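You operate a simulated robot arm through the tools that you are given. There is no shell and no other tool.

The job below is to be done with a simulated robot arm. You get a single attempt, and the scene is never put back.

TASK
Set the big black knob to 1, then run each gripper slide out and back once.

The check looks at the end state, three seconds after you hand in, the way a careful person would. Anything else that was tipped, shoved, dropped, spilled or broken makes it a failure.

THE ROBOT
A 7-joint arm with a two-finger parallel gripper, fixed in place. Base frame: the origin is on the floor under the middle of its stand, x ahead of it, y to its left, z up. Readings come in mm, degrees, newtons and seconds.
With the tool pointing down near the work surface it reaches from about 380 to 900 mm from the base axis. Its first joint turns from -143.0 to 143.0 degrees. Payload 3 kg.
The tool frame sits at the grasp point between the pads (the TCP): z along the fingers, y along the line on which they close. The tips reach 30 mm beyond it. The gripper opens to 94 mm. The fingers are 28 mm wide and 10 mm thick; the gripper's body (50 by 96 mm) begins 55 mm behind the TCP.
Orientation is told as [roll, pitch, yaw] about the base's x, y, z axes, in that order, counted from this pose: with the fingers straight down and closing along the base's y, the tool's x points along the base's -x, its y along +y and its z along -z.

THE INTERFACE
- The arm moves only by the tool play_rows. Its argument "motion" is a list of rows, each a list of 7 numbers: the turn, a rotation vector about the tool's x, y, z in degrees, then the shift along the tool's x, y, z in mm, then the opening, from 0 (shut) to 1 (fully open). In form: [[wx, wy, wz, x, y, z, hand], ...]. A call has 1 to 20 rows; each row is the pose to reach, as a shift and turn from the pose commanded when the call began, along the tool's axes at that moment. Rows are played at 5 a second. More than 50 mm and 8.6 degrees between two rows, or a gripper value outside its range, and nothing of the call is played. A pose out of reach is approached as far as the arm can. The call stops where the force on the tool passes 40 N (or 10 N more than at its start, if that is more) or the arm is blocked; 0.2 s more then pass. Each finger travels about 72 mm/s and halts on what it meets, pressing with about 40 N; the grip force reading is that of the motor and also rises with nothing between the fingers. The clock runs only during rows and for 0.2 s after the last one: add rows that repeat a pose to give the fingers time. The reply holds the time, the measured pose of the TCP, the force on the tool along the base axes, the opening and the grip force, in the units named above and with some noise, with the torque about the TCP (base axes, N m) and any sound that the robot's microphone picked up, and new pictures: "views" is both (left out), scene, wrist or none.
- Cameras (640 x 400 px; columns grow to the right, rows downward): "scene" is fixed at [221.1, -500.2, 1691.9]; the picture's right is [0.88, -0.48, 0.00], its down [-0.24, -0.44, -0.87] and it looks along [0.42, 0.76, -0.50] (base axes); focal length 328 px, centre (320, 200). "wrist" rides on the gripper at [76, 14, -102] in the tool frame; the picture's right is [-0.18, 0.98, 0.00], its down [-0.75, -0.14, -0.64] and it looks along [-0.63, -0.12, 0.77] (tool axes); focal length 243 px, centre (320, 200). There is no depth. A picture from a camera that has moved, and an enlarged one, comes with that camera's place and axes in the base frame and with its lens.
- close_up(camera, box): a new picture of the part [left, top, right, bottom] of that camera's present view, enlarged. It takes no simulated time.
- sign_off(): hands the job in; it is judged then, once.

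Places have to be worked out from the pictures, the camera data and where the tool is seen. Open the gripper and draw the arm clear of the work before you hand the job in, unless the task says otherwise.

The tools are called by a JSON object that holds its "name" and its "arguments". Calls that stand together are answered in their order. play_rows: Moves the arm, as the interface text tells. Its arguments: {"type":"object","properties":{"motion":{"type":"array"},"views":{"type":"string","enum":["both","scene","wrist","none"]}},"required":["motion"]} The other tools are called the same way: close_up (camera, box) takes an enlarged picture of a part of a camera's view; sign_off () hands the job in.

At the start:

```text
time: 0.0
ee_pos: [524.8, 162.9, 1246.2]
ee_rot: [0.1, 0.1, 0.0]
contact_force: [-0.4, 0.2, -0.2]
wrist_torque: [0.01, 0.02, 0.05]
opening: 94.0
finger_force: 0.0
```

scene: 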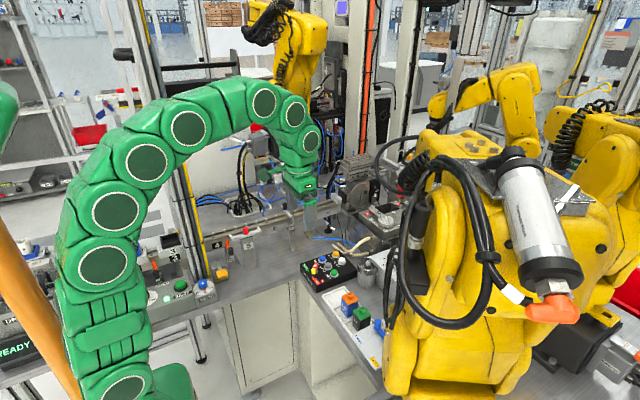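
wrist: 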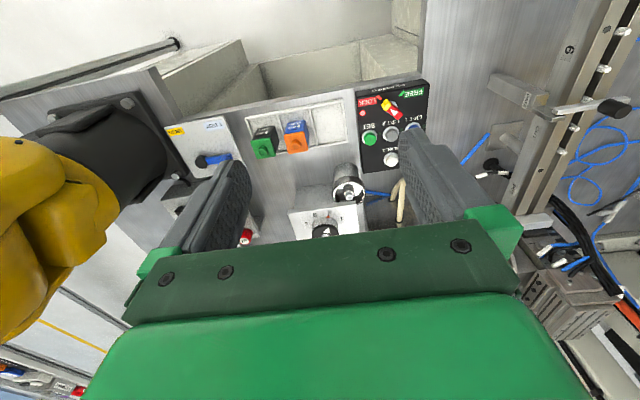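

I begin by looking closely at the work area in both cameras to find the big black knob and the gripper slides.

{"name": "close_up", "arguments": {"camera": "scene", "box": [280, 160, 440, 260]}}

{"name": "close_up", "arguments": {"camera": "scene", "box": [120, 200, 280, 300]}}

{"name": "close_up", "arguments": {"camera": "scene", "box": [0, 220, 160, 320]}}

{"name": "close_up", "arguments": {"camera": "scene", "box": [280, 240, 440, 340]}}

{"name": "close_up", "arguments": {"camera": "wrist", "box": [230, 150, 430, 275]}}

{"name": "close_up", "arguments": {"camera": "wrist", "box": [460, 0, 640, 240]}}

```text
4.00 times, centred on (360, 210) of scene
camera zoom: at [221.1, -500.2, 1691.9], right [0.88, -0.48, 0.0], down [-0.24, -0.44, -0.87], along [0.42, 0.76, -0.5], focal length 1311 px, centre (160, 160)
```

zoom: 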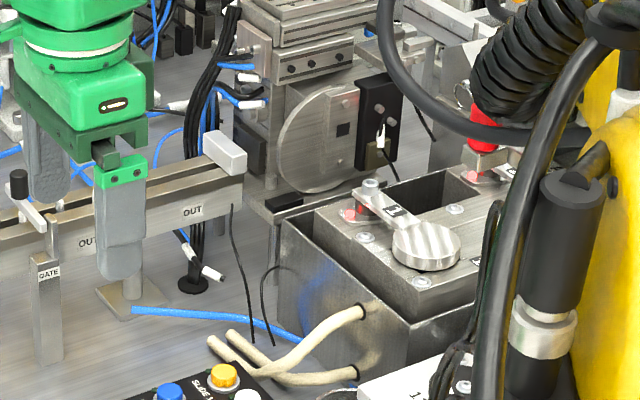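

```text
4.00 times, centred on (200, 250) of scene
camera zoom: at [221.1, -500.2, 1691.9], right [0.88, -0.48, 0.0], down [-0.24, -0.44, -0.87], along [0.42, 0.76, -0.5], focal length 1311 px, centre (800, 0)
```

zoom: 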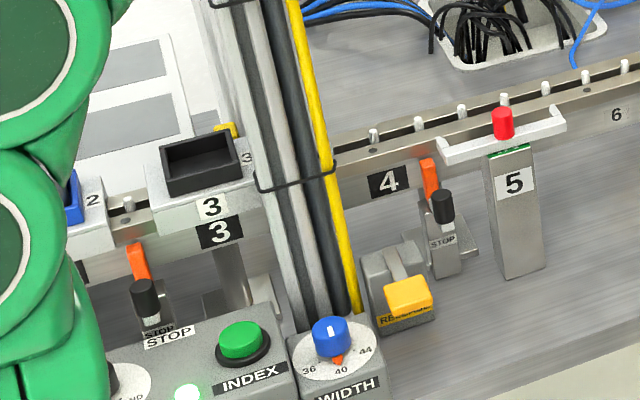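

```text
4.00 times, centred on (80, 270) of scene
camera zoom: at [221.1, -500.2, 1691.9], right [0.88, -0.48, 0.0], down [-0.24, -0.44, -0.87], along [0.42, 0.76, -0.5], focal length 1311 px, centre (1280, -80)
```

zoom: 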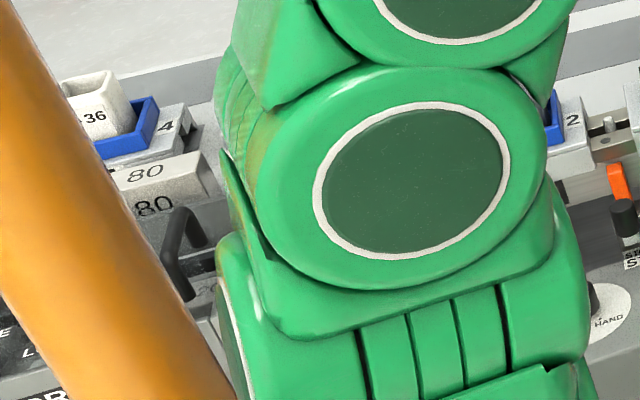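

```text
4.00 times, centred on (360, 290) of scene
camera zoom: at [221.1, -500.2, 1691.9], right [0.88, -0.48, 0.0], down [-0.24, -0.44, -0.87], along [0.42, 0.76, -0.5], focal length 1311 px, centre (160, -160)
```

zoom: 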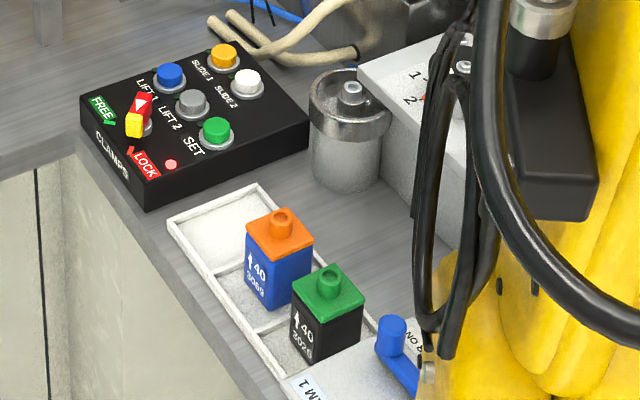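

```text
3.20 times, centred on (330, 212) of wrist
camera zoom: at [449.0, 176.5, 1349.3], right [0.18, 0.98, 0.0], down [0.75, -0.14, 0.64], along [0.63, -0.12, -0.77], focal length 776 px, centre (288, 160)
```

zoom: 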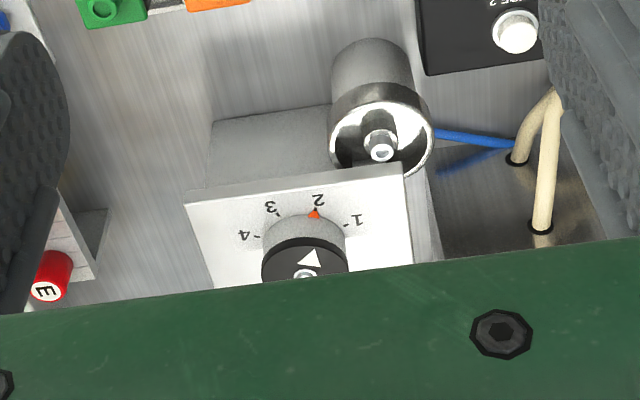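

```text
1.67 times, centred on (550, 120) of wrist
camera zoom: at [449.0, 176.5, 1349.3], right [0.18, 0.98, 0.0], down [0.75, -0.14, 0.64], along [0.63, -0.12, -0.77], focal length 404 px, centre (-63, 333)
```

zoom: 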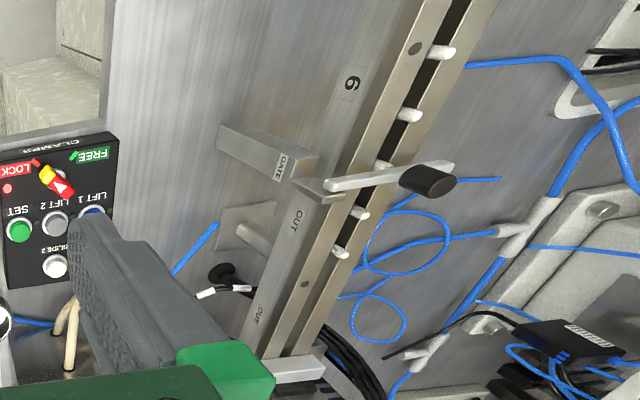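

The plate with 1–4 carries a black knob and the black panel has SLIDE 1 / SLIDE 2 buttons. I take more close-ups to learn what all the labels say and whether other black knobs exist.

{"name": "close_up", "arguments": {"camera": "wrist", "box": [340, 70, 440, 180]}}

{"name": "close_up", "arguments": {"camera": "wrist", "box": [280, 200, 380, 245]}}

{"name": "close_up", "arguments": {"camera": "wrist", "box": [0, 120, 200, 400]}}

{"name": "close_up", "arguments": {"camera": "scene", "box": [320, 170, 420, 240]}}

{"name": "close_up", "arguments": {"camera": "scene", "box": [360, 220, 420, 260]}}

{"name": "close_up", "arguments": {"camera": "scene", "box": [0, 280, 140, 400]}}

{"name": "close_up", "arguments": {"camera": "scene", "box": [540, 260, 640, 400]}}

{"name": "close_up", "arguments": {"camera": "scene", "box": [300, 120, 420, 200]}}

```text
3.64 times, centred on (390, 125) of wrist
camera zoom: at [449.0, 176.5, 1349.3], right [0.18, 0.98, 0.0], down [0.75, -0.14, 0.64], along [0.63, -0.12, -0.77], focal length 882 px, centre (66, 473)
```

zoom: 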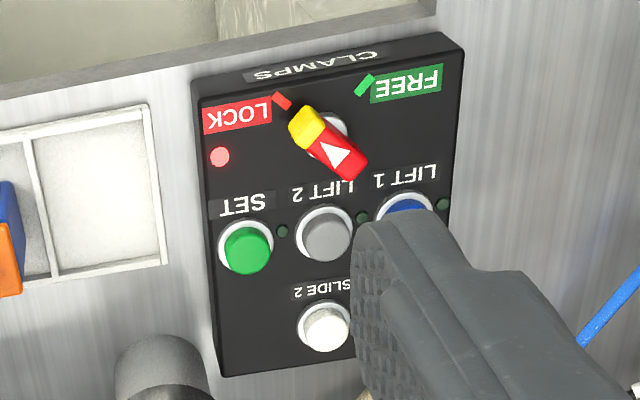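

```text
6.40 times, centred on (330, 222) of wrist
camera zoom: at [449.0, 176.5, 1349.3], right [0.18, 0.98, 0.0], down [0.75, -0.14, 0.64], along [0.63, -0.12, -0.77], focal length 1553 px, centre (256, 56)
```

zoom: 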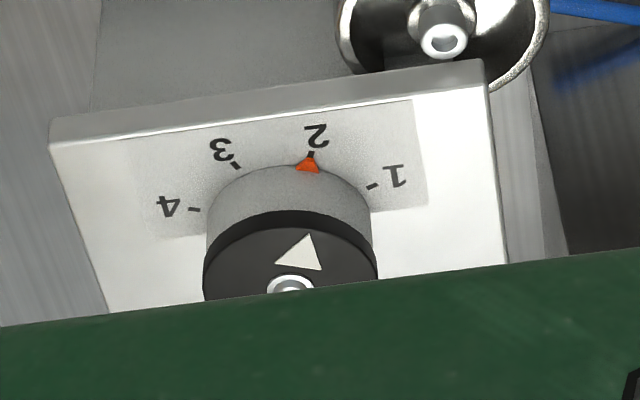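

```text
1.43 times, centred on (100, 260) of wrist
camera zoom: at [449.0, 176.5, 1349.3], right [0.18, 0.98, 0.0], down [0.75, -0.14, 0.64], along [0.63, -0.12, -0.77], focal length 347 px, centre (634, 114)
```

zoom: 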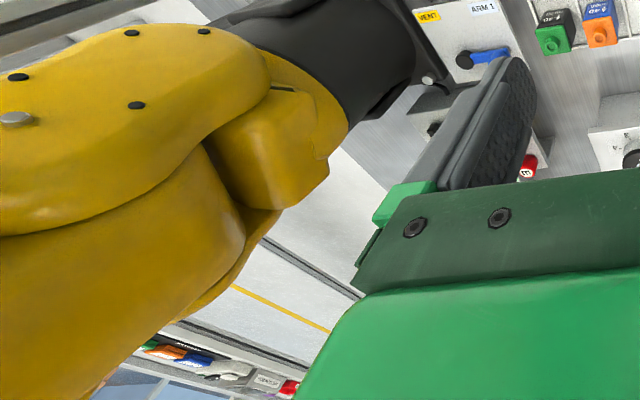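

```text
5.71 times, centred on (370, 205) of scene
camera zoom: at [221.1, -500.2, 1691.9], right [0.88, -0.48, 0.0], down [-0.24, -0.44, -0.87], along [0.42, 0.76, -0.5], focal length 1873 px, centre (34, 171)
```

zoom: 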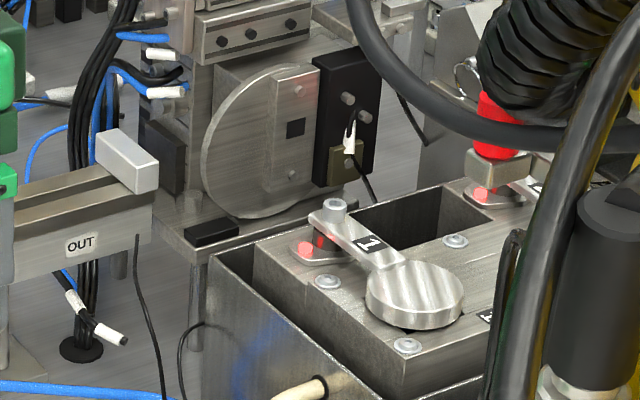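

```text
10.00 times, centred on (390, 240) of scene
camera zoom: at [221.1, -500.2, 1691.9], right [0.88, -0.48, 0.0], down [-0.24, -0.44, -0.87], along [0.42, 0.76, -0.5], focal length 3278 px, centre (-380, -200)
```

zoom: 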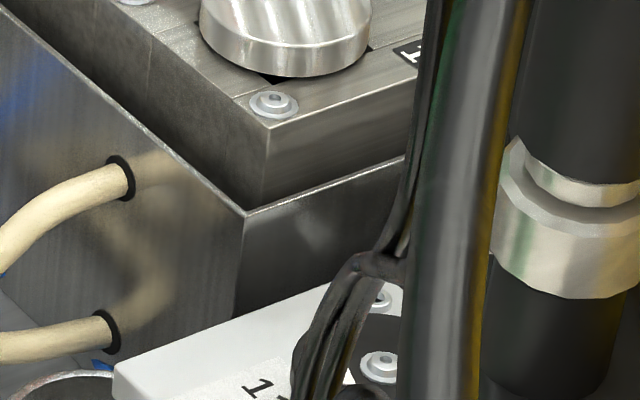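

```text
3.33 times, centred on (70, 340) of scene
camera zoom: at [221.1, -500.2, 1691.9], right [0.88, -0.48, 0.0], down [-0.24, -0.44, -0.87], along [0.42, 0.76, -0.5], focal length 1093 px, centre (1153, -267)
```

zoom: 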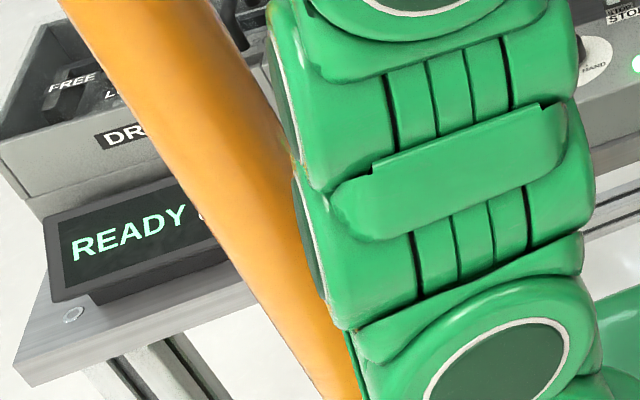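

```text
2.86 times, centred on (590, 330) of scene
camera zoom: at [221.1, -500.2, 1691.9], right [0.88, -0.48, 0.0], down [-0.24, -0.44, -0.87], along [0.42, 0.76, -0.5], focal length 937 px, centre (-451, -171)
```

zoom: 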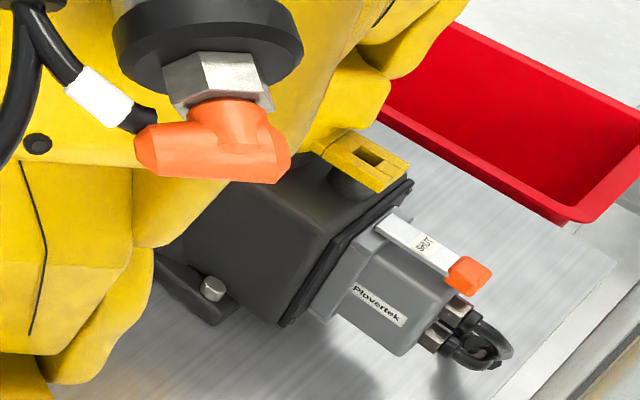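

```text
5.00 times, centred on (360, 160) of scene
camera zoom: at [221.1, -500.2, 1691.9], right [0.88, -0.48, 0.0], down [-0.24, -0.44, -0.87], along [0.42, 0.76, -0.5], focal length 1639 px, centre (120, 400)
```

zoom: 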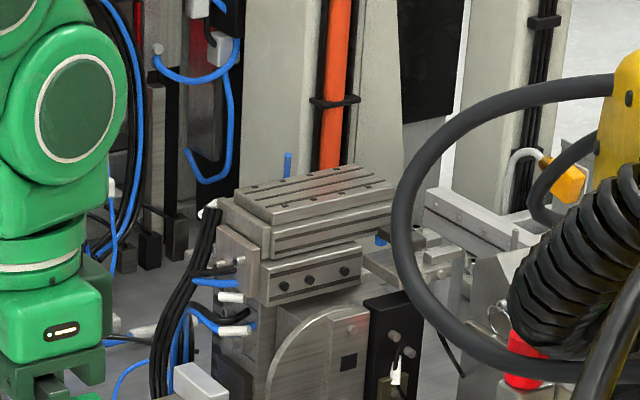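

The numbers triangulate nicely: knob plate at z≈964, knob centre near (842, 115), top at about z≈996, pointer now at "2". I now yaw the tool in place to look to the right at the yellow robot and its hose, to learn what space is free.

{"name": "play_rows", "arguments": {"motion": [[0, 0, 8, 0, 0, 0, 1], [0, 0, 16, 0, 0, 0, 1], [0, 0, 24, 0, 0, 0, 1], [0, 0, 32, 0, 0, 0, 1], [0, 0, 40, 0, 0, 0, 1], [0, 0, 48, 0, 0, 0, 1], [0, 0, 56, 0, 0, 0, 1]], "views": "both"}}

```text
time: 1.6
ee_pos: [525.4, 162.4, 1245.3]
ee_rot: [0.0, 0.1, -56.1]
contact_force: [0.4, 0.5, -0.4]
wrist_torque: [0.0, 0.01, 0.03]
opening: 93.9
finger_force: 0.0
camera wrist: at [494.5, 233.8, 1348.6], right [0.92, 0.4, 0.0], down [0.3, -0.7, 0.64], along [0.25, -0.59, -0.77], focal length 243 px, centre (320, 200)
```

scene: 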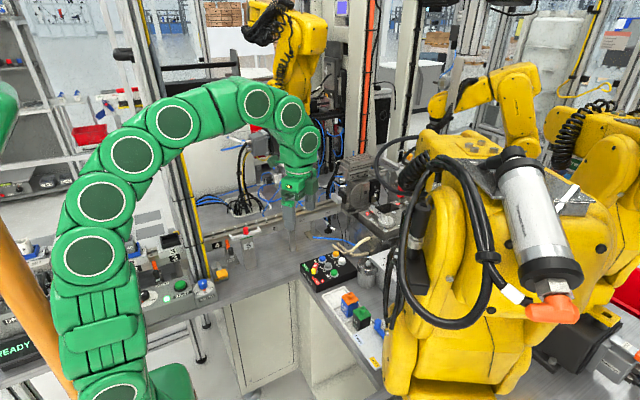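
wrist: 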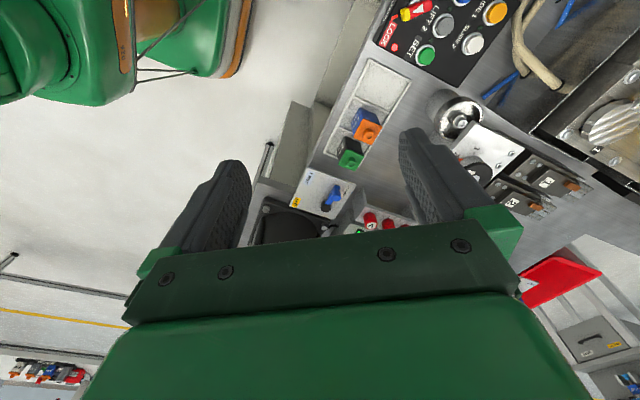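

The yellow robot is now hidden behind the gripper body in this view. I pitch the tool up in place so that the camera looks more level toward the yellow robot and hose.

{"name": "play_rows", "arguments": {"motion": [[0, -8, 0, 0, 0, 0, 1], [0, -16, 0, 0, 0, 0, 1], [0, -24, 0, 0, 0, 0, 1], [0, -32, 0, 0, 0, 0, 1], [0, -40, 0, 0, 0, 0, 1]], "views": "wrist"}}

```text
time: 2.8
ee_pos: [525.5, 163.3, 1246.7]
ee_rot: [0.1, -40.1, -55.9]
contact_force: [0.4, 0.6, 0.7]
wrist_torque: [-0.01, -0.02, 0.02]
opening: 94.0
finger_force: 0.1
camera wrist: at [467.2, 273.4, 1276.5], right [0.89, 0.43, 0.12], down [-0.03, -0.21, 0.98], along [0.45, -0.88, -0.18], focal length 243 px, centre (320, 200)
```

wrist: 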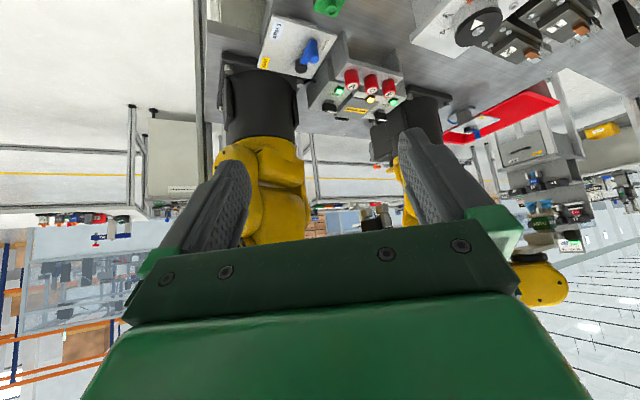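

The yellow robot's pedestal stands near (610, -230). I yaw partly back, keeping the pitch, to bring its upper arm and hose into the free left side of the picture.

{"name": "play_rows", "arguments": {"motion": [[-5.28, 0, -6.28, 0, 0, 0, 1], [-10.56, 0, -12.56, 0, 0, 0, 1], [-15.84, 0, -18.84, 0, 0, 0, 1], [-21.12, 0, -25.12, 0, 0, 0, 1], [-26.4, 0, -31.4, 0, 0, 0, 1]], "views": "wrist"}}

```text
time: 4.2
ee_pos: [542.7, 160.5, 1199.2]
ee_rot: [-3.2, -35.6, -14.0]
contact_force: [-0.3, 0.2, 0.2]
wrist_torque: [0.02, -0.02, 0.0]
opening: 93.8
finger_force: 0.0
stopped in row 5: the arm was blocked; the commanded pose is now the measured one
camera wrist: at [430.8, 207.8, 1238.9], right [0.41, 0.91, 0.06], down [0.2, -0.16, 0.97], along [0.89, -0.38, -0.25], focal length 243 px, centre (320, 200)
```

wrist: 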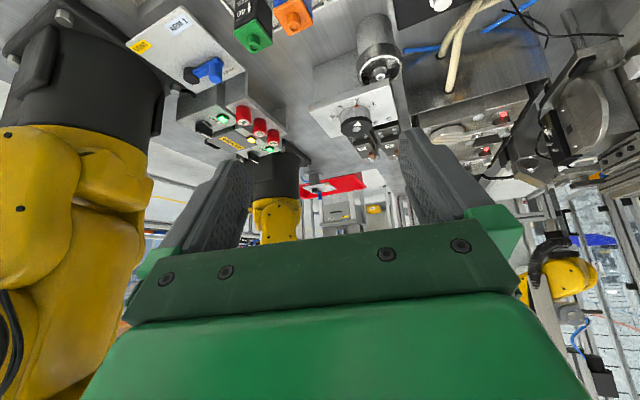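

The move stopped at a joint limit (no contact force). The hose is at y≈-180, well right of the work; this view shows the knob's surroundings well, so I enlarge it.

{"name": "close_up", "arguments": {"camera": "wrist", "box": [290, 60, 450, 160]}}

{"name": "close_up", "arguments": {"camera": "wrist", "box": [400, 0, 640, 200]}}

{"name": "close_up", "arguments": {"camera": "wrist", "box": [480, 100, 640, 200]}}

{"name": "close_up", "arguments": {"camera": "scene", "box": [270, 130, 430, 230]}}

```text
4.00 times, centred on (370, 110) of wrist
camera zoom: at [430.8, 207.8, 1238.9], right [0.41, 0.91, 0.06], down [0.2, -0.16, 0.97], along [0.89, -0.38, -0.25], focal length 970 px, centre (120, 560)
```

zoom: 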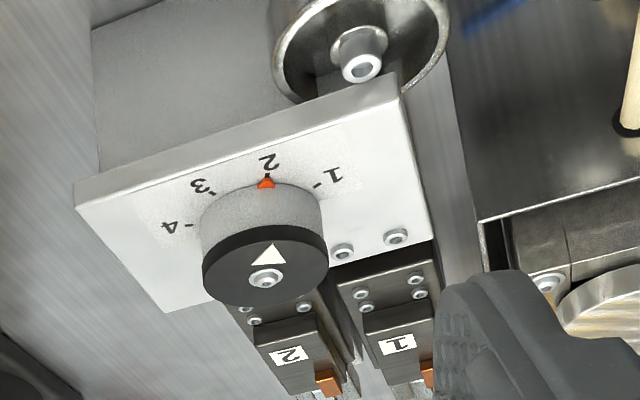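

```text
2.00 times, centred on (520, 100) of wrist
camera zoom: at [430.8, 207.8, 1238.9], right [0.41, 0.91, 0.06], down [0.2, -0.16, 0.97], along [0.89, -0.38, -0.25], focal length 485 px, centre (-80, 400)
```

zoom: 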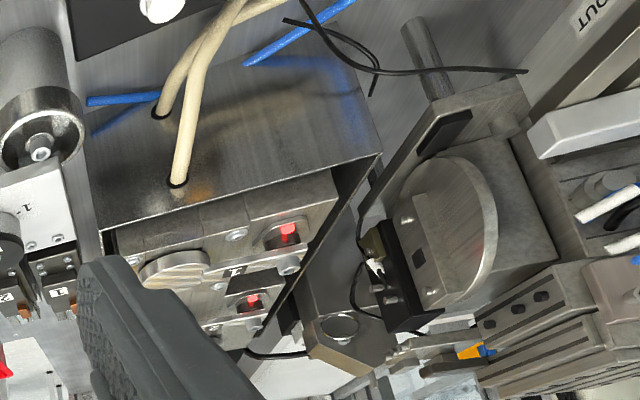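

```text
4.00 times, centred on (560, 150) of wrist
camera zoom: at [430.8, 207.8, 1238.9], right [0.41, 0.91, 0.06], down [0.2, -0.16, 0.97], along [0.89, -0.38, -0.25], focal length 970 px, centre (-640, 400)
```

zoom: 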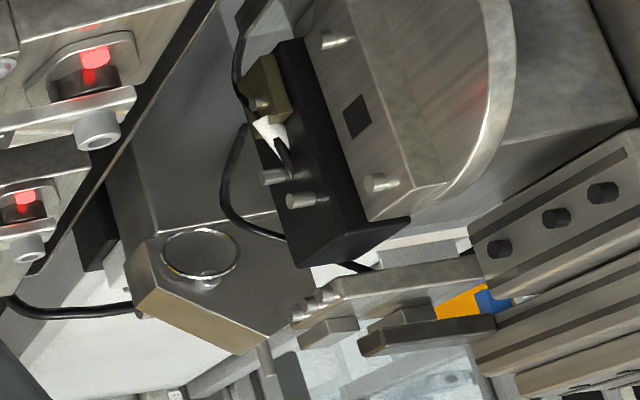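

```text
4.00 times, centred on (350, 180) of scene
camera zoom: at [221.1, -500.2, 1691.9], right [0.88, -0.48, 0.0], down [-0.24, -0.44, -0.87], along [0.42, 0.76, -0.5], focal length 1311 px, centre (200, 280)
```

zoom: 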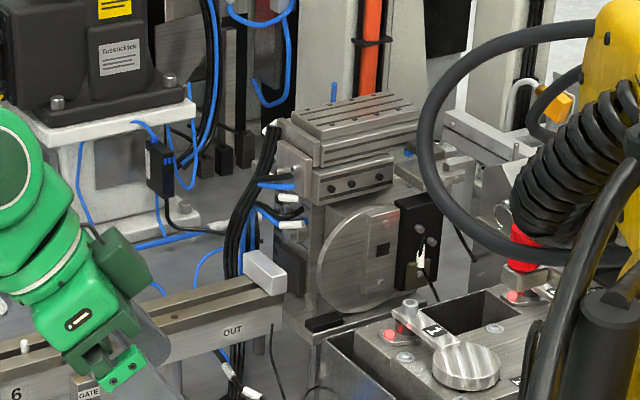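

Knob centre ≈(842,115), top z≈996; SLIDE 2 (white) ≈(737,277,903), SLIDE 1 (amber) ≈(738,318,903). I level the tool back to straight-down and raise it to about z 1250.

{"name": "play_rows", "arguments": {"motion": [[-1.49, 7.01, -2.91, -8.6, 1, -6.5, 1], [-2.97, 14.02, -5.82, -17.2, 1.9, -13, 1], [-4.46, 21.02, -8.72, -25.7, 2.9, -19.4, 1], [-5.94, 28.03, -11.63, -34.3, 3.8, -25.9, 1], [-7.43, 35.04, -14.54, -42.9, 4.8, -32.4, 1]], "views": "wrist"}}

```text
time: 5.4
ee_pos: [561.1, 162.6, 1250.8]
ee_rot: [0.0, 0.0, 0.2]
contact_force: [-0.4, -0.1, 0.3]
wrist_torque: [-0.01, -0.02, 0.02]
opening: 94.1
finger_force: 0.0
camera wrist: at [484.5, 175.8, 1354.3], right [0.18, 0.98, 0.0], down [0.75, -0.14, 0.64], along [0.63, -0.12, -0.77], focal length 243 px, centre (320, 200)
```

wrist: 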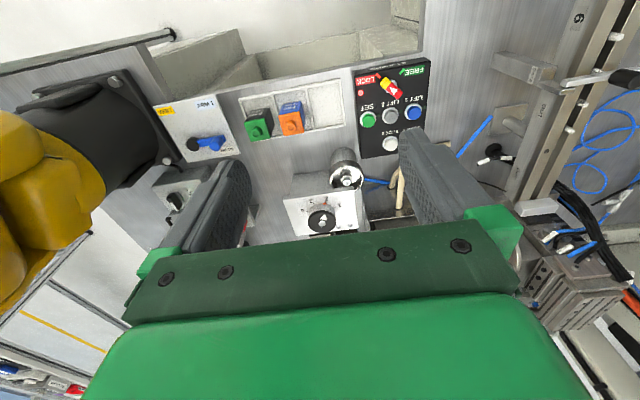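

The tool is level. I move forward at height to about (730,135,1220), watching the scene view for clearance from the yellow robot and hose.

{"name": "play_rows", "arguments": {"motion": [[0, 0, 0, -40, -6, 7, 1], [0, 0, 0, -80, -12, 14, 1], [0, 0, 0, -125, -18, 21, 1], [0, 0, 0, -170, -25, 30, 1]], "views": "both"}}

```text
time: 6.4
ee_pos: [730.3, 137.9, 1224.0]
ee_rot: [0.0, 0.0, 0.2]
contact_force: [-0.7, -0.1, 0.1]
wrist_torque: [0.02, 0.0, 0.0]
opening: 93.8
finger_force: 0.2
camera wrist: at [654.3, 151.7, 1326.6], right [0.18, 0.98, 0.0], down [0.75, -0.14, 0.64], along [0.63, -0.12, -0.77], focal length 243 px, centre (320, 200)
```

scene: 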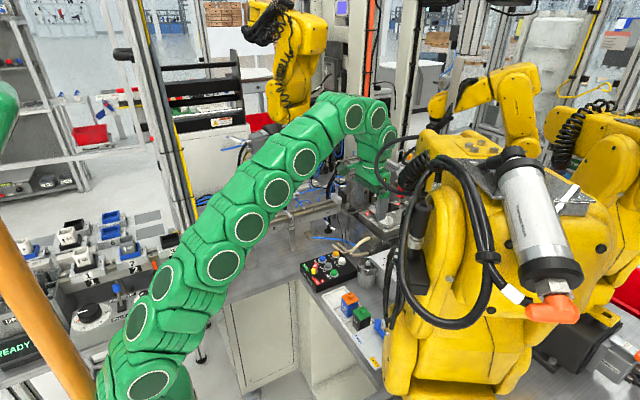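
wrist: 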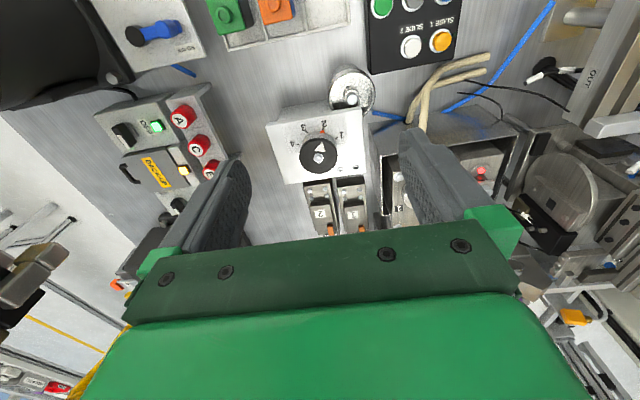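

Moving the arm revealed another black knob on the left-hand panel in the scene view near (90,312). I enlarge it to decide which one is the "big black knob".

{"name": "close_up", "arguments": {"camera": "scene", "box": [20, 230, 180, 350]}}

{"name": "close_up", "arguments": {"camera": "scene", "box": [60, 280, 140, 340]}}

{"name": "close_up", "arguments": {"camera": "scene", "box": [0, 190, 120, 270]}}

{"name": "close_up", "arguments": {"camera": "wrist", "box": [250, 60, 430, 240]}}

{"name": "close_up", "arguments": {"camera": "wrist", "box": [80, 60, 260, 240]}}

{"name": "close_up", "arguments": {"camera": "wrist", "box": [340, 0, 540, 120]}}

{"name": "close_up", "arguments": {"camera": "scene", "box": [120, 240, 240, 320]}}

```text
3.33 times, centred on (100, 290) of scene
camera zoom: at [221.1, -500.2, 1691.9], right [0.88, -0.48, 0.0], down [-0.24, -0.44, -0.87], along [0.42, 0.76, -0.5], focal length 1093 px, centre (1053, -100)
```

zoom: 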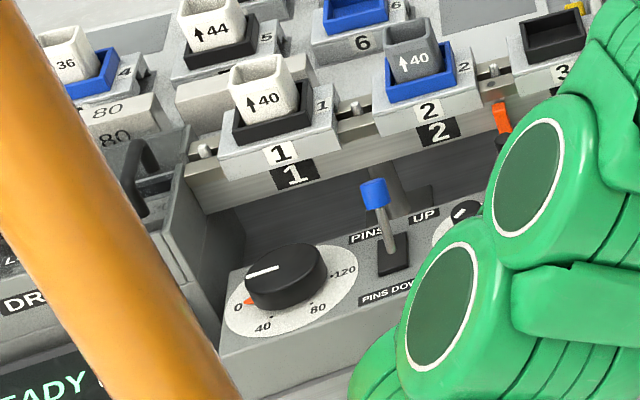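

```text
6.67 times, centred on (100, 310) of scene
camera zoom: at [221.1, -500.2, 1691.9], right [0.88, -0.48, 0.0], down [-0.24, -0.44, -0.87], along [0.42, 0.76, -0.5], focal length 2186 px, centre (1787, -533)
```

zoom: 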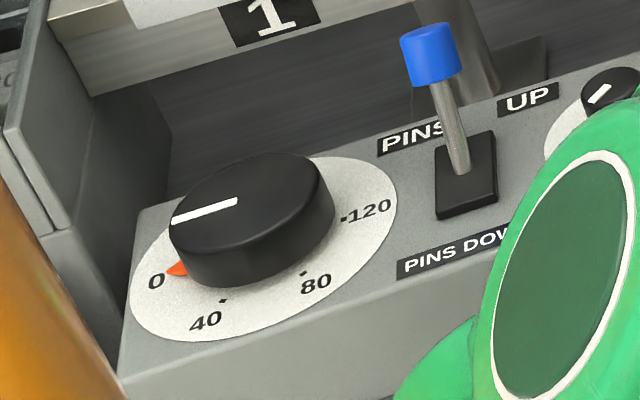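

```text
5.00 times, centred on (60, 230) of scene
camera zoom: at [221.1, -500.2, 1691.9], right [0.88, -0.48, 0.0], down [-0.24, -0.44, -0.87], along [0.42, 0.76, -0.5], focal length 1639 px, centre (1620, 50)
```

zoom: 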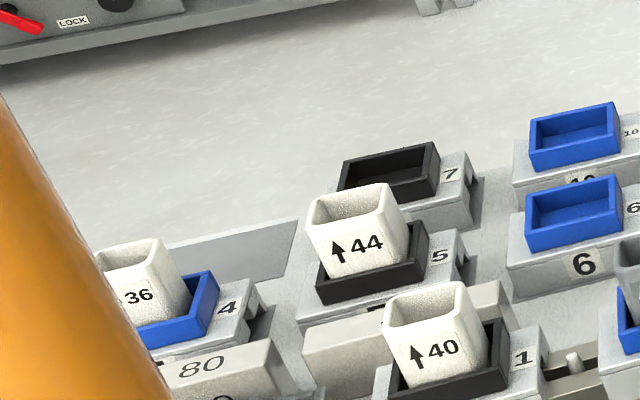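

```text
2.22 times, centred on (340, 150) of wrist
camera zoom: at [654.3, 151.7, 1326.6], right [0.18, 0.98, 0.0], down [0.75, -0.14, 0.64], along [0.63, -0.12, -0.77], focal length 539 px, centre (276, 311)
```

zoom: 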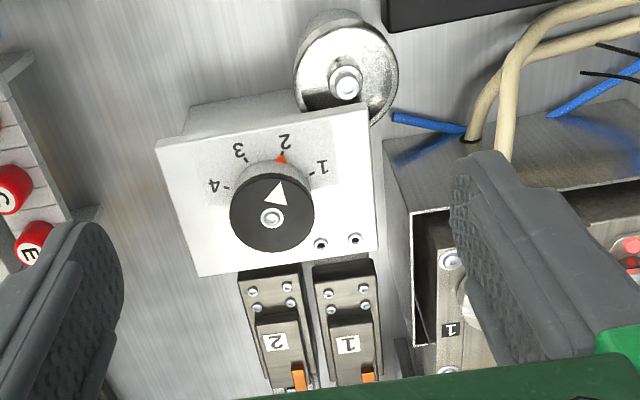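

```text
2.22 times, centred on (170, 150) of wrist
camera zoom: at [654.3, 151.7, 1326.6], right [0.18, 0.98, 0.0], down [0.75, -0.14, 0.64], along [0.63, -0.12, -0.77], focal length 539 px, centre (653, 311)
```

zoom: 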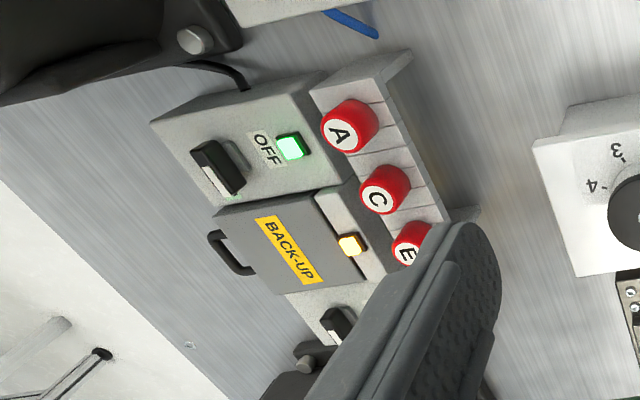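

```text
3.20 times, centred on (440, 60) of wrist
camera zoom: at [654.3, 151.7, 1326.6], right [0.18, 0.98, 0.0], down [0.75, -0.14, 0.64], along [0.63, -0.12, -0.77], focal length 776 px, centre (-64, 648)
```

zoom: 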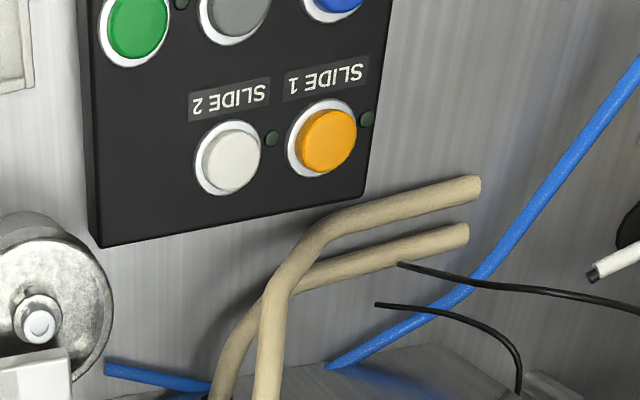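

```text
5.00 times, centred on (180, 280) of scene
camera zoom: at [221.1, -500.2, 1691.9], right [0.88, -0.48, 0.0], down [-0.24, -0.44, -0.87], along [0.42, 0.76, -0.5], focal length 1639 px, centre (1020, -200)
```

zoom: 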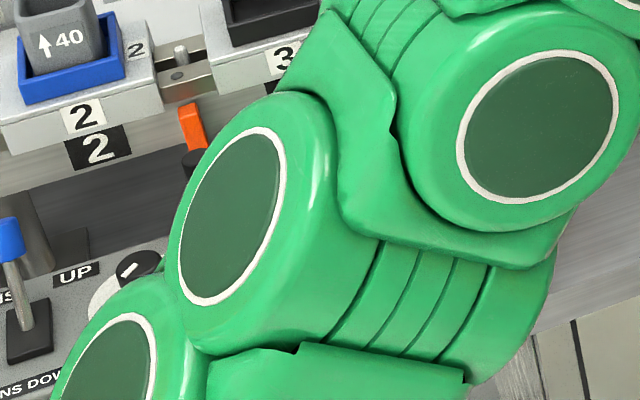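

The left dial reads 0–120 (no "1"), so the 1–4 selector is the right knob; refined centre (842,115), top 996, about 45° between 2 and 1. I move above it at z≈1100, turning the tool +22° so that the turn ends symmetric and fingers avoid the plate screws.

{"name": "play_rows", "arguments": {"motion": [[0, 0, -6, -35, -7, 10, 1], [0, 0, -12, -75, -15, 40, 1], [0, 0, -18, -111, -22.5, 75, 1], [0, 0, -22.5, -111, -22.5, 120, 1], [0, 0, -22.5, -111, -22.5, 120, 1], [0, 0, -22.5, -111, -22.5, 120, 1]], "views": "both"}}

```text
refused: row 2 steps farther than a row can; nothing moved
```

Row 2 stepped just past 50 mm, so nothing moved; I split it into smaller steps.

{"name": "play_rows", "arguments": {"motion": [[0, 0, -6, -35, -7, 10, 1], [0, 0, -12, -70, -14, 35, 1], [0, 0, -18, -100, -20, 65, 1], [0, 0, -22.5, -111, -22.5, 95, 1], [0, 0, -22.5, -111, -22.5, 120, 1], [0, 0, -22.5, -111, -22.5, 120, 1], [0, 0, -22.5, -111, -22.5, 120, 1]], "views": "both"}}

```text
time: 8.0
ee_pos: [838.6, 113.2, 1102.4]
ee_rot: [0.0, -0.1, 22.7]
contact_force: [-0.4, 0.3, -0.4]
wrist_torque: [0.06, 0.02, -0.02]
opening: 94.1
finger_force: 0.0
out of reach, approached as far as the arm can: row 1, 2, 3, 4
camera wrist: at [761.9, 97.2, 1205.4], right [-0.21, 0.98, 0.0], down [0.75, 0.16, 0.64], along [0.63, 0.13, -0.77], focal length 243 px, centre (320, 200)
```

scene: 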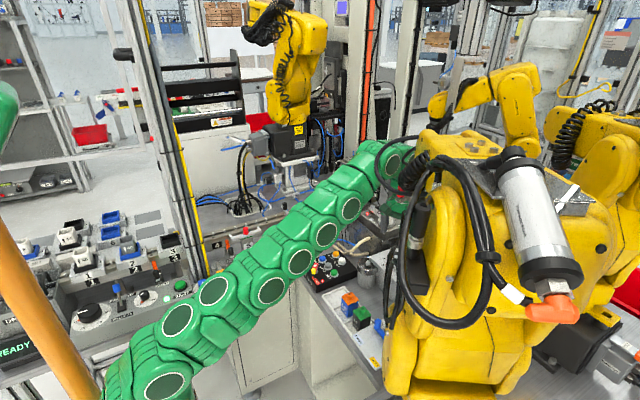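
wrist: 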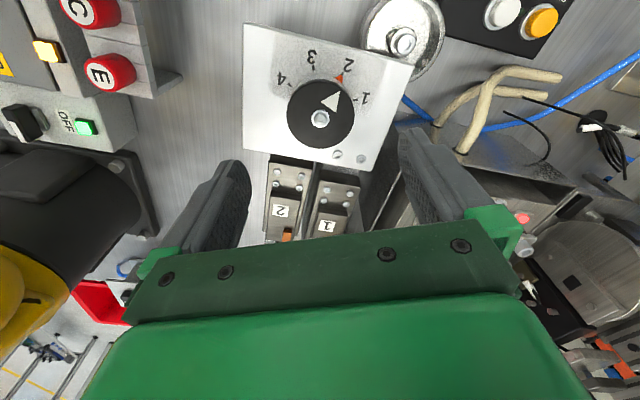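

Fingers straddle the knob axis; picture puts the knob at (842.9,114.9) while the TCP reads (838.6,113.2). I hold one moment to let the arm settle and re-read before descending.

{"name": "play_rows", "arguments": {"motion": [[0, 0, 0, 0, 0, 0, 1], [0, 0, 0, 0, 0, 0, 1]], "views": "none"}}

{"name": "close_up", "arguments": {"camera": "wrist", "box": [230, 0, 430, 250]}}

{"name": "close_up", "arguments": {"camera": "scene", "box": [340, 120, 460, 260]}}

```text
time: 8.6
ee_pos: [837.6, 114.2, 1102.0]
ee_rot: [0.0, 0.0, 22.7]
contact_force: [0.3, -1.1, -0.1]
wrist_torque: [0.0, -0.01, -0.01]
opening: 94.0
finger_force: 0.0
```

```text
1.60 times, centred on (330, 125) of wrist
camera zoom: at [761.9, 97.3, 1205.4], right [-0.21, 0.98, 0.0], down [0.75, 0.16, 0.64], along [0.63, 0.13, -0.77], focal length 388 px, centre (304, 320)
```

zoom: 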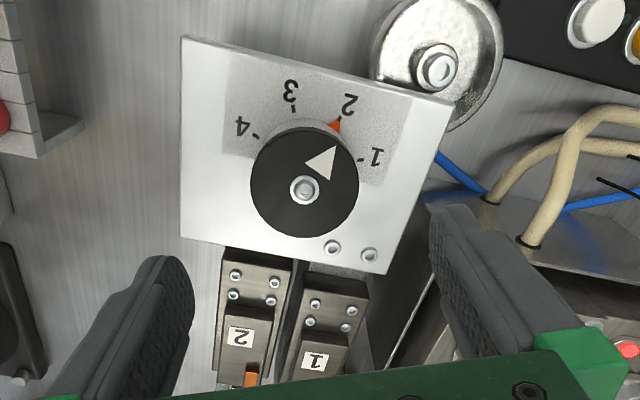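

```text
2.86 times, centred on (400, 190) of scene
camera zoom: at [221.1, -500.2, 1691.9], right [0.88, -0.48, 0.0], down [-0.24, -0.44, -0.87], along [0.42, 0.76, -0.5], focal length 937 px, centre (91, 229)
```

zoom: 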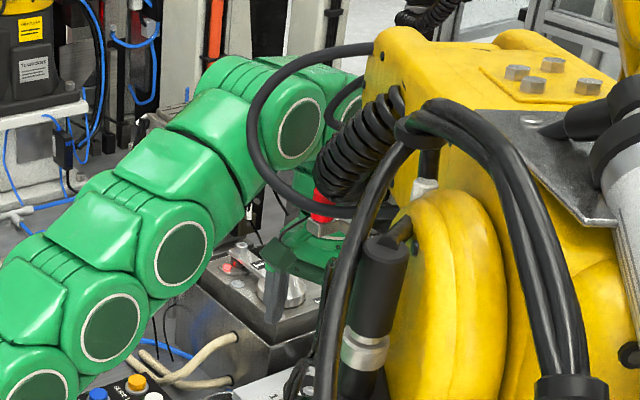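

TCP is settled at (837.5,114,1102); knob axis is at about (842,115). I correct by ~4.5 mm forward and go down to z≈1030 first, with tips still just above the plate.

{"name": "play_rows", "arguments": {"motion": [[0, 0, 0, -4.5, -0.8, 20, 1], [0, 0, 0, -4.5, -0.8, 45, 1], [0, 0, 0, -4.5, -0.8, 72, 1], [0, 0, 0, -4.5, -0.8, 72, 1], [0, 0, 0, -4.5, -0.8, 72, 1]], "views": "wrist"}}

```text
time: 9.8
ee_pos: [845.7, 115.9, 1030.2]
ee_rot: [0.0, -0.1, 22.7]
contact_force: [0.3, 0.5, -0.5]
wrist_torque: [0.02, 0.0, 0.0]
opening: 93.9
finger_force: 0.0
camera wrist: at [769.8, 99.3, 1133.5], right [-0.21, 0.98, 0.0], down [0.75, 0.16, 0.64], along [0.63, 0.13, -0.77], focal length 243 px, centre (320, 200)
```

wrist: 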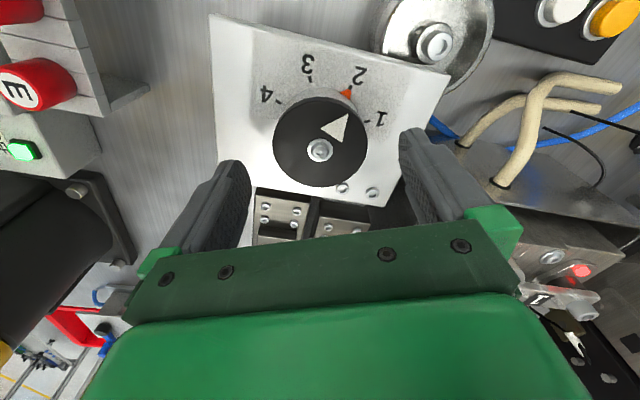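

The view puts the knob axis at (841.9,114.9) and the TCP at (845.5,115.8,1030.5). I shift back ~3.5 mm and lower to z≈1003 with the fingers still open.

{"name": "play_rows", "arguments": {"motion": [[0, 0, 0, 3.5, 0.6, 8, 1], [0, 0, 0, 3.5, 0.6, 18, 1], [0, 0, 0, 3.5, 0.6, 27, 1], [0, 0, 0, 3.5, 0.6, 27, 1], [0, 0, 0, 3.5, 0.6, 27, 1]], "views": "wrist"}}

```text
time: 11.0
ee_pos: [841.9, 116.0, 1004.8]
ee_rot: [0.1, -0.2, 22.8]
contact_force: [0.4, -0.4, -0.1]
wrist_torque: [0.01, 0.02, -0.01]
opening: 93.8
finger_force: 0.0
camera wrist: at [766.6, 99.4, 1107.3], right [-0.21, 0.98, 0.0], down [0.75, 0.16, 0.64], along [0.63, 0.13, -0.77], focal length 243 px, centre (320, 200)
```

wrist: 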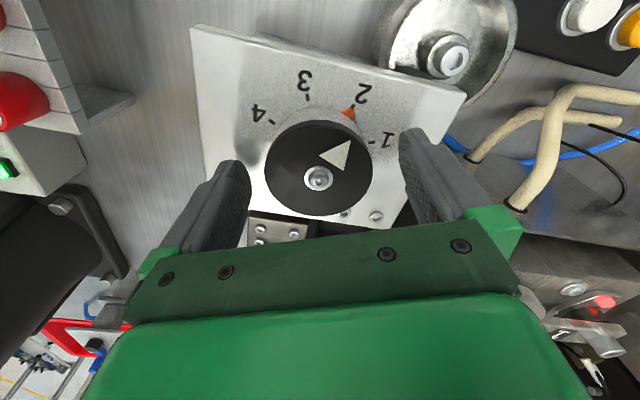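

TCP is at (842,116,1004), concentric with the knob and about 22 mm over its side. I close the fingers on it.

{"name": "play_rows", "arguments": {"motion": [[0, 0, 0, 0, 0, 0, 0.4], [0, 0, 0, 0, 0, 0, 0.4], [0, 0, 0, 0, 0, 0, 0.4], [0, 0, 0, 0, 0, 0, 0.4]], "views": "wrist"}}

```text
time: 12.0
ee_pos: [842.0, 115.9, 1003.9]
ee_rot: [0.0, -0.2, 22.6]
contact_force: [5.2, -5.1, -1.3]
wrist_torque: [0.0, -0.29, -0.01]
opening: 58.8
finger_force: 44.8
camera wrist: at [766.8, 98.9, 1107.3], right [-0.21, 0.98, 0.0], down [0.75, 0.16, 0.64], along [0.63, 0.13, -0.77], focal length 243 px, centre (320, 200)
```

wrist: 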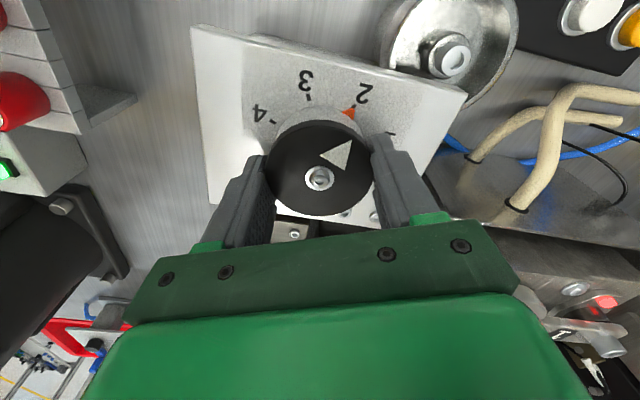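

The knob is gripped (58.8 mm, 45 N). I turn clockwise seen from above (2 → 1), first 22° to check that the knob follows.

{"name": "play_rows", "arguments": {"motion": [[0, 0, 5.5, 0, 0, 0, 0.4], [0, 0, 11, 0, 0, 0, 0.4], [0, 0, 16.5, 0, 0, 0, 0.4], [0, 0, 22, 0, 0, 0, 0.4]], "views": "wrist"}}

```text
time: 13.0
ee_pos: [842.7, 116.0, 1003.6]
ee_rot: [0.0, -0.2, 0.5]
contact_force: [2.6, -13.8, 8.7]
wrist_torque: [-0.54, 0.47, 0.01]
opening: 58.9
finger_force: 44.2
camera wrist: at [766.3, 128.3, 1107.2], right [0.17, 0.98, 0.0], down [0.75, -0.13, 0.64], along [0.63, -0.11, -0.76], focal length 243 px, centre (320, 200)
```

wrist: 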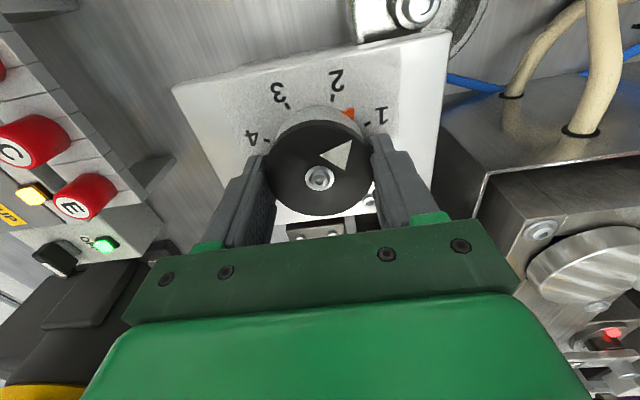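

The knob follows: the pointer sits midway between 2 and 1. I continue another 22.5°.

{"name": "play_rows", "arguments": {"motion": [[0, 0, 5.5, 0, 0, 0, 0.4], [0, 0, 11, 0, 0, 0, 0.4], [0, 0, 16.5, 0, 0, 0, 0.4], [0, 0, 22.5, 0, 0, 0, 0.4], [0, 0, 22.5, 0, 0, 0, 0.4]], "views": "wrist"}}

{"name": "close_up", "arguments": {"camera": "wrist", "box": [240, 60, 440, 220]}}

```text
time: 14.2
ee_pos: [842.7, 114.7, 1003.1]
ee_rot: [-0.1, -0.1, -22.1]
contact_force: [-12.4, -29.3, 14.2]
wrist_torque: [-0.12, 1.11, 0.04]
opening: 59.1
finger_force: 44.9
camera wrist: at [777.4, 156.2, 1107.3], right [0.54, 0.84, 0.0], down [0.64, -0.41, 0.64], along [0.54, -0.35, -0.77], focal length 243 px, centre (320, 200)
```

wrist: 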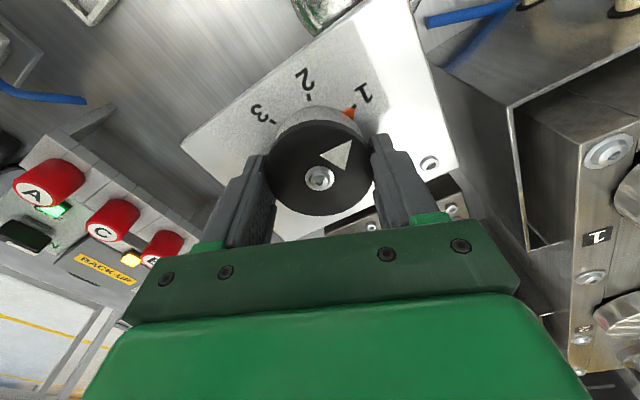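

```text
2.50 times, centred on (340, 140) of wrist
camera zoom: at [777.4, 156.2, 1107.3], right [0.54, 0.84, 0.0], down [0.64, -0.41, 0.64], along [0.54, -0.35, -0.77], focal length 606 px, centre (270, 350)
```

zoom: 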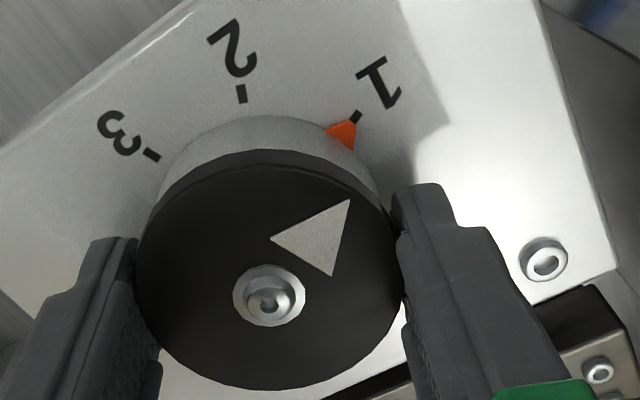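

The pointer's tip lines up with the "1" tick. I open the fingers (only to about 80 mm) and check whether the knob stays at 1.

{"name": "play_rows", "arguments": {"motion": [[0, 0, 0, 0, 0, 0, 0.85], [0, 0, 0, 0, 0, 0, 0.85], [0, 0, 0, 0, 0, 0, 0.85]], "views": "wrist"}}

{"name": "close_up", "arguments": {"camera": "wrist", "box": [240, 60, 440, 220]}}

```text
time: 15.0
ee_pos: [844.9, 116.4, 1004.2]
ee_rot: [0.1, 0.0, -21.7]
contact_force: [-0.9, 0.0, 0.1]
wrist_torque: [0.02, -0.02, 0.03]
opening: 80.0
finger_force: 0.1
camera wrist: at [777.5, 157.8, 1107.0], right [0.54, 0.84, 0.0], down [0.65, -0.41, 0.64], along [0.54, -0.34, -0.77], focal length 243 px, centre (320, 200)
```

wrist: 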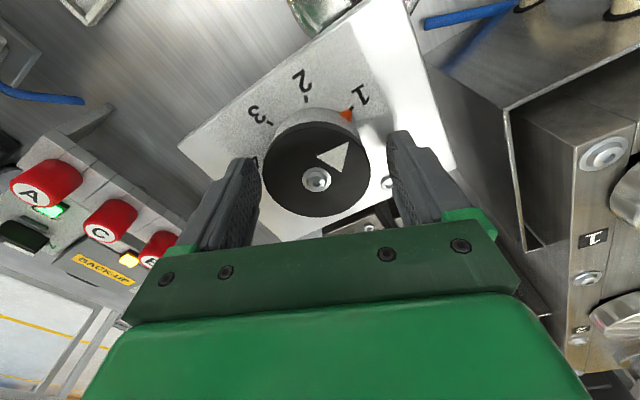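

```text
2.50 times, centred on (340, 140) of wrist
camera zoom: at [777.5, 157.8, 1107.0], right [0.54, 0.84, 0.0], down [0.65, -0.41, 0.64], along [0.54, -0.34, -0.77], focal length 606 px, centre (270, 350)
```

zoom: 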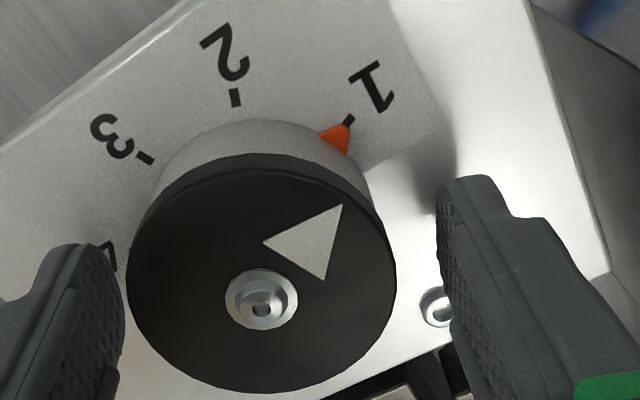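

The knob rests exactly at "1" after release. I rise straight up clear of it, then move back and left toward the panel, levelling yaw to 0 and closing the fingers.

{"name": "play_rows", "arguments": {"motion": [[0, 0, 0, 0, 0, -30, 0.85], [0, 0, 0, 0, 0, -60, 0.85], [0, 0, -5, 20, 15, -85, 0.85], [0, 0, -10, 55, 40, -95, 0.85], [0, 0, -15, 90, 70, -95, 0.6], [0, 0, -21.7, 125, 100, -95, 0.3], [0, 0, -21.7, 159.5, 130, -95, 0], [0, 0, -21.7, 159.5, 130, -95, 0], [0, 0, -21.7, 159.5, 130, -95, 0]], "views": "both"}}

```text
time: 17.0
ee_pos: [743.2, 293.9, 1096.3]
ee_rot: [0.0, -0.1, 0.0]
contact_force: [0.5, -0.3, -0.7]
wrist_torque: [0.03, -0.01, 0.03]
opening: 0.0
finger_force: 33.5
camera wrist: at [668.5, 308.7, 1200.0], right [0.19, 0.98, 0.0], down [0.75, -0.14, 0.64], along [0.63, -0.12, -0.77], focal length 243 px, centre (320, 200)
```

scene: 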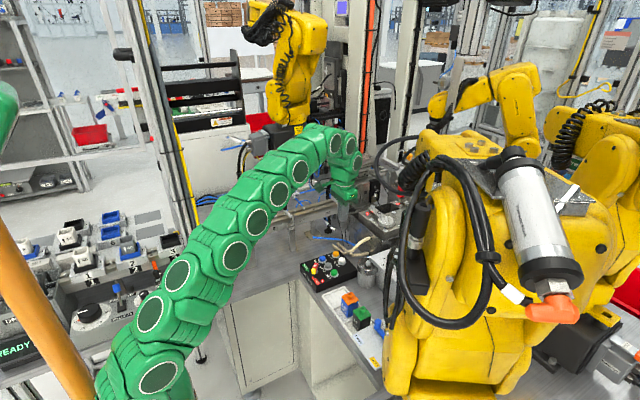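
wrist: 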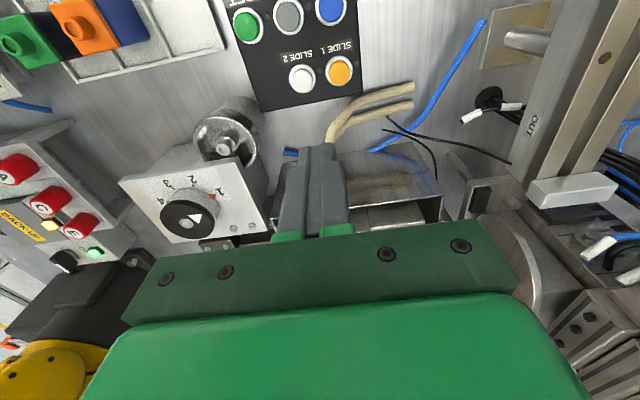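

The knob pointer is seen at 1 from here too. I enlarge the panel to refine button positions and look at the knob once more.

{"name": "close_up", "arguments": {"camera": "wrist", "box": [230, 0, 390, 120]}}

{"name": "close_up", "arguments": {"camera": "wrist", "box": [120, 150, 270, 250]}}

{"name": "close_up", "arguments": {"camera": "scene", "box": [280, 150, 440, 290]}}

```text
3.33 times, centred on (310, 60) of wrist
camera zoom: at [668.5, 308.7, 1200.0], right [0.19, 0.98, 0.0], down [0.75, -0.14, 0.64], along [0.63, -0.12, -0.77], focal length 809 px, centre (353, 667)
```

zoom: 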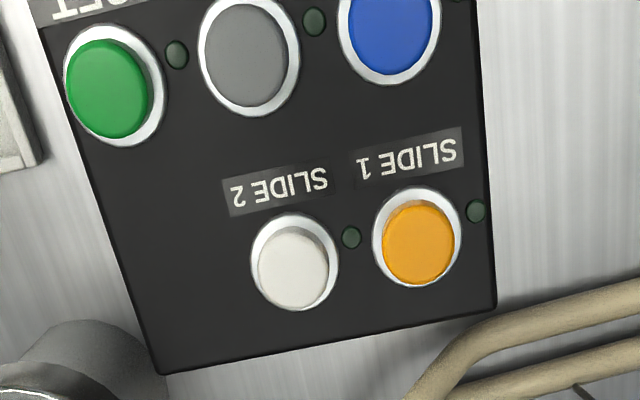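

```text
4.00 times, centred on (195, 200) of wrist
camera zoom: at [668.5, 308.7, 1200.0], right [0.19, 0.98, 0.0], down [0.75, -0.14, 0.64], along [0.63, -0.12, -0.77], focal length 970 px, centre (820, 200)
```

zoom: 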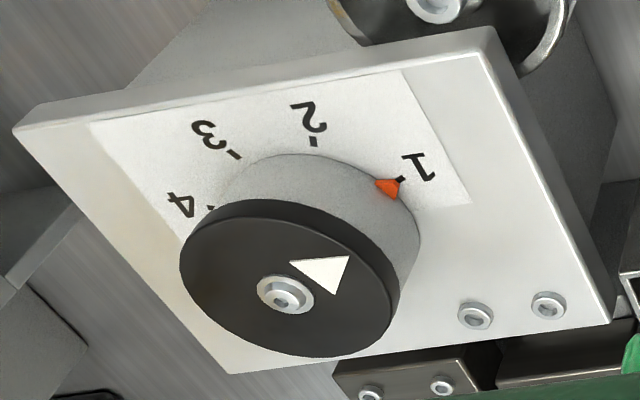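

```text
2.86 times, centred on (360, 220) of scene
camera zoom: at [221.1, -500.2, 1691.9], right [0.88, -0.48, 0.0], down [-0.24, -0.44, -0.87], along [0.42, 0.76, -0.5], focal length 937 px, centre (206, 143)
```

zoom: 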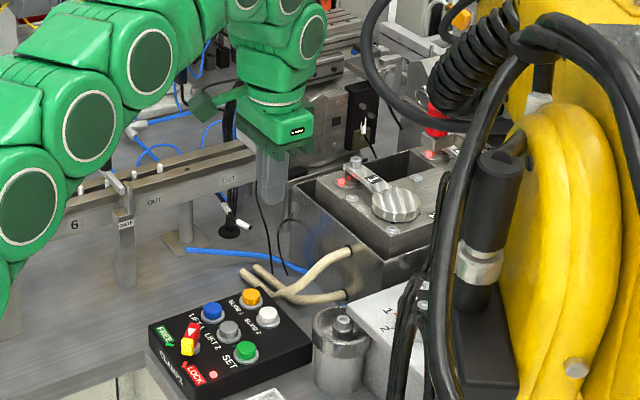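

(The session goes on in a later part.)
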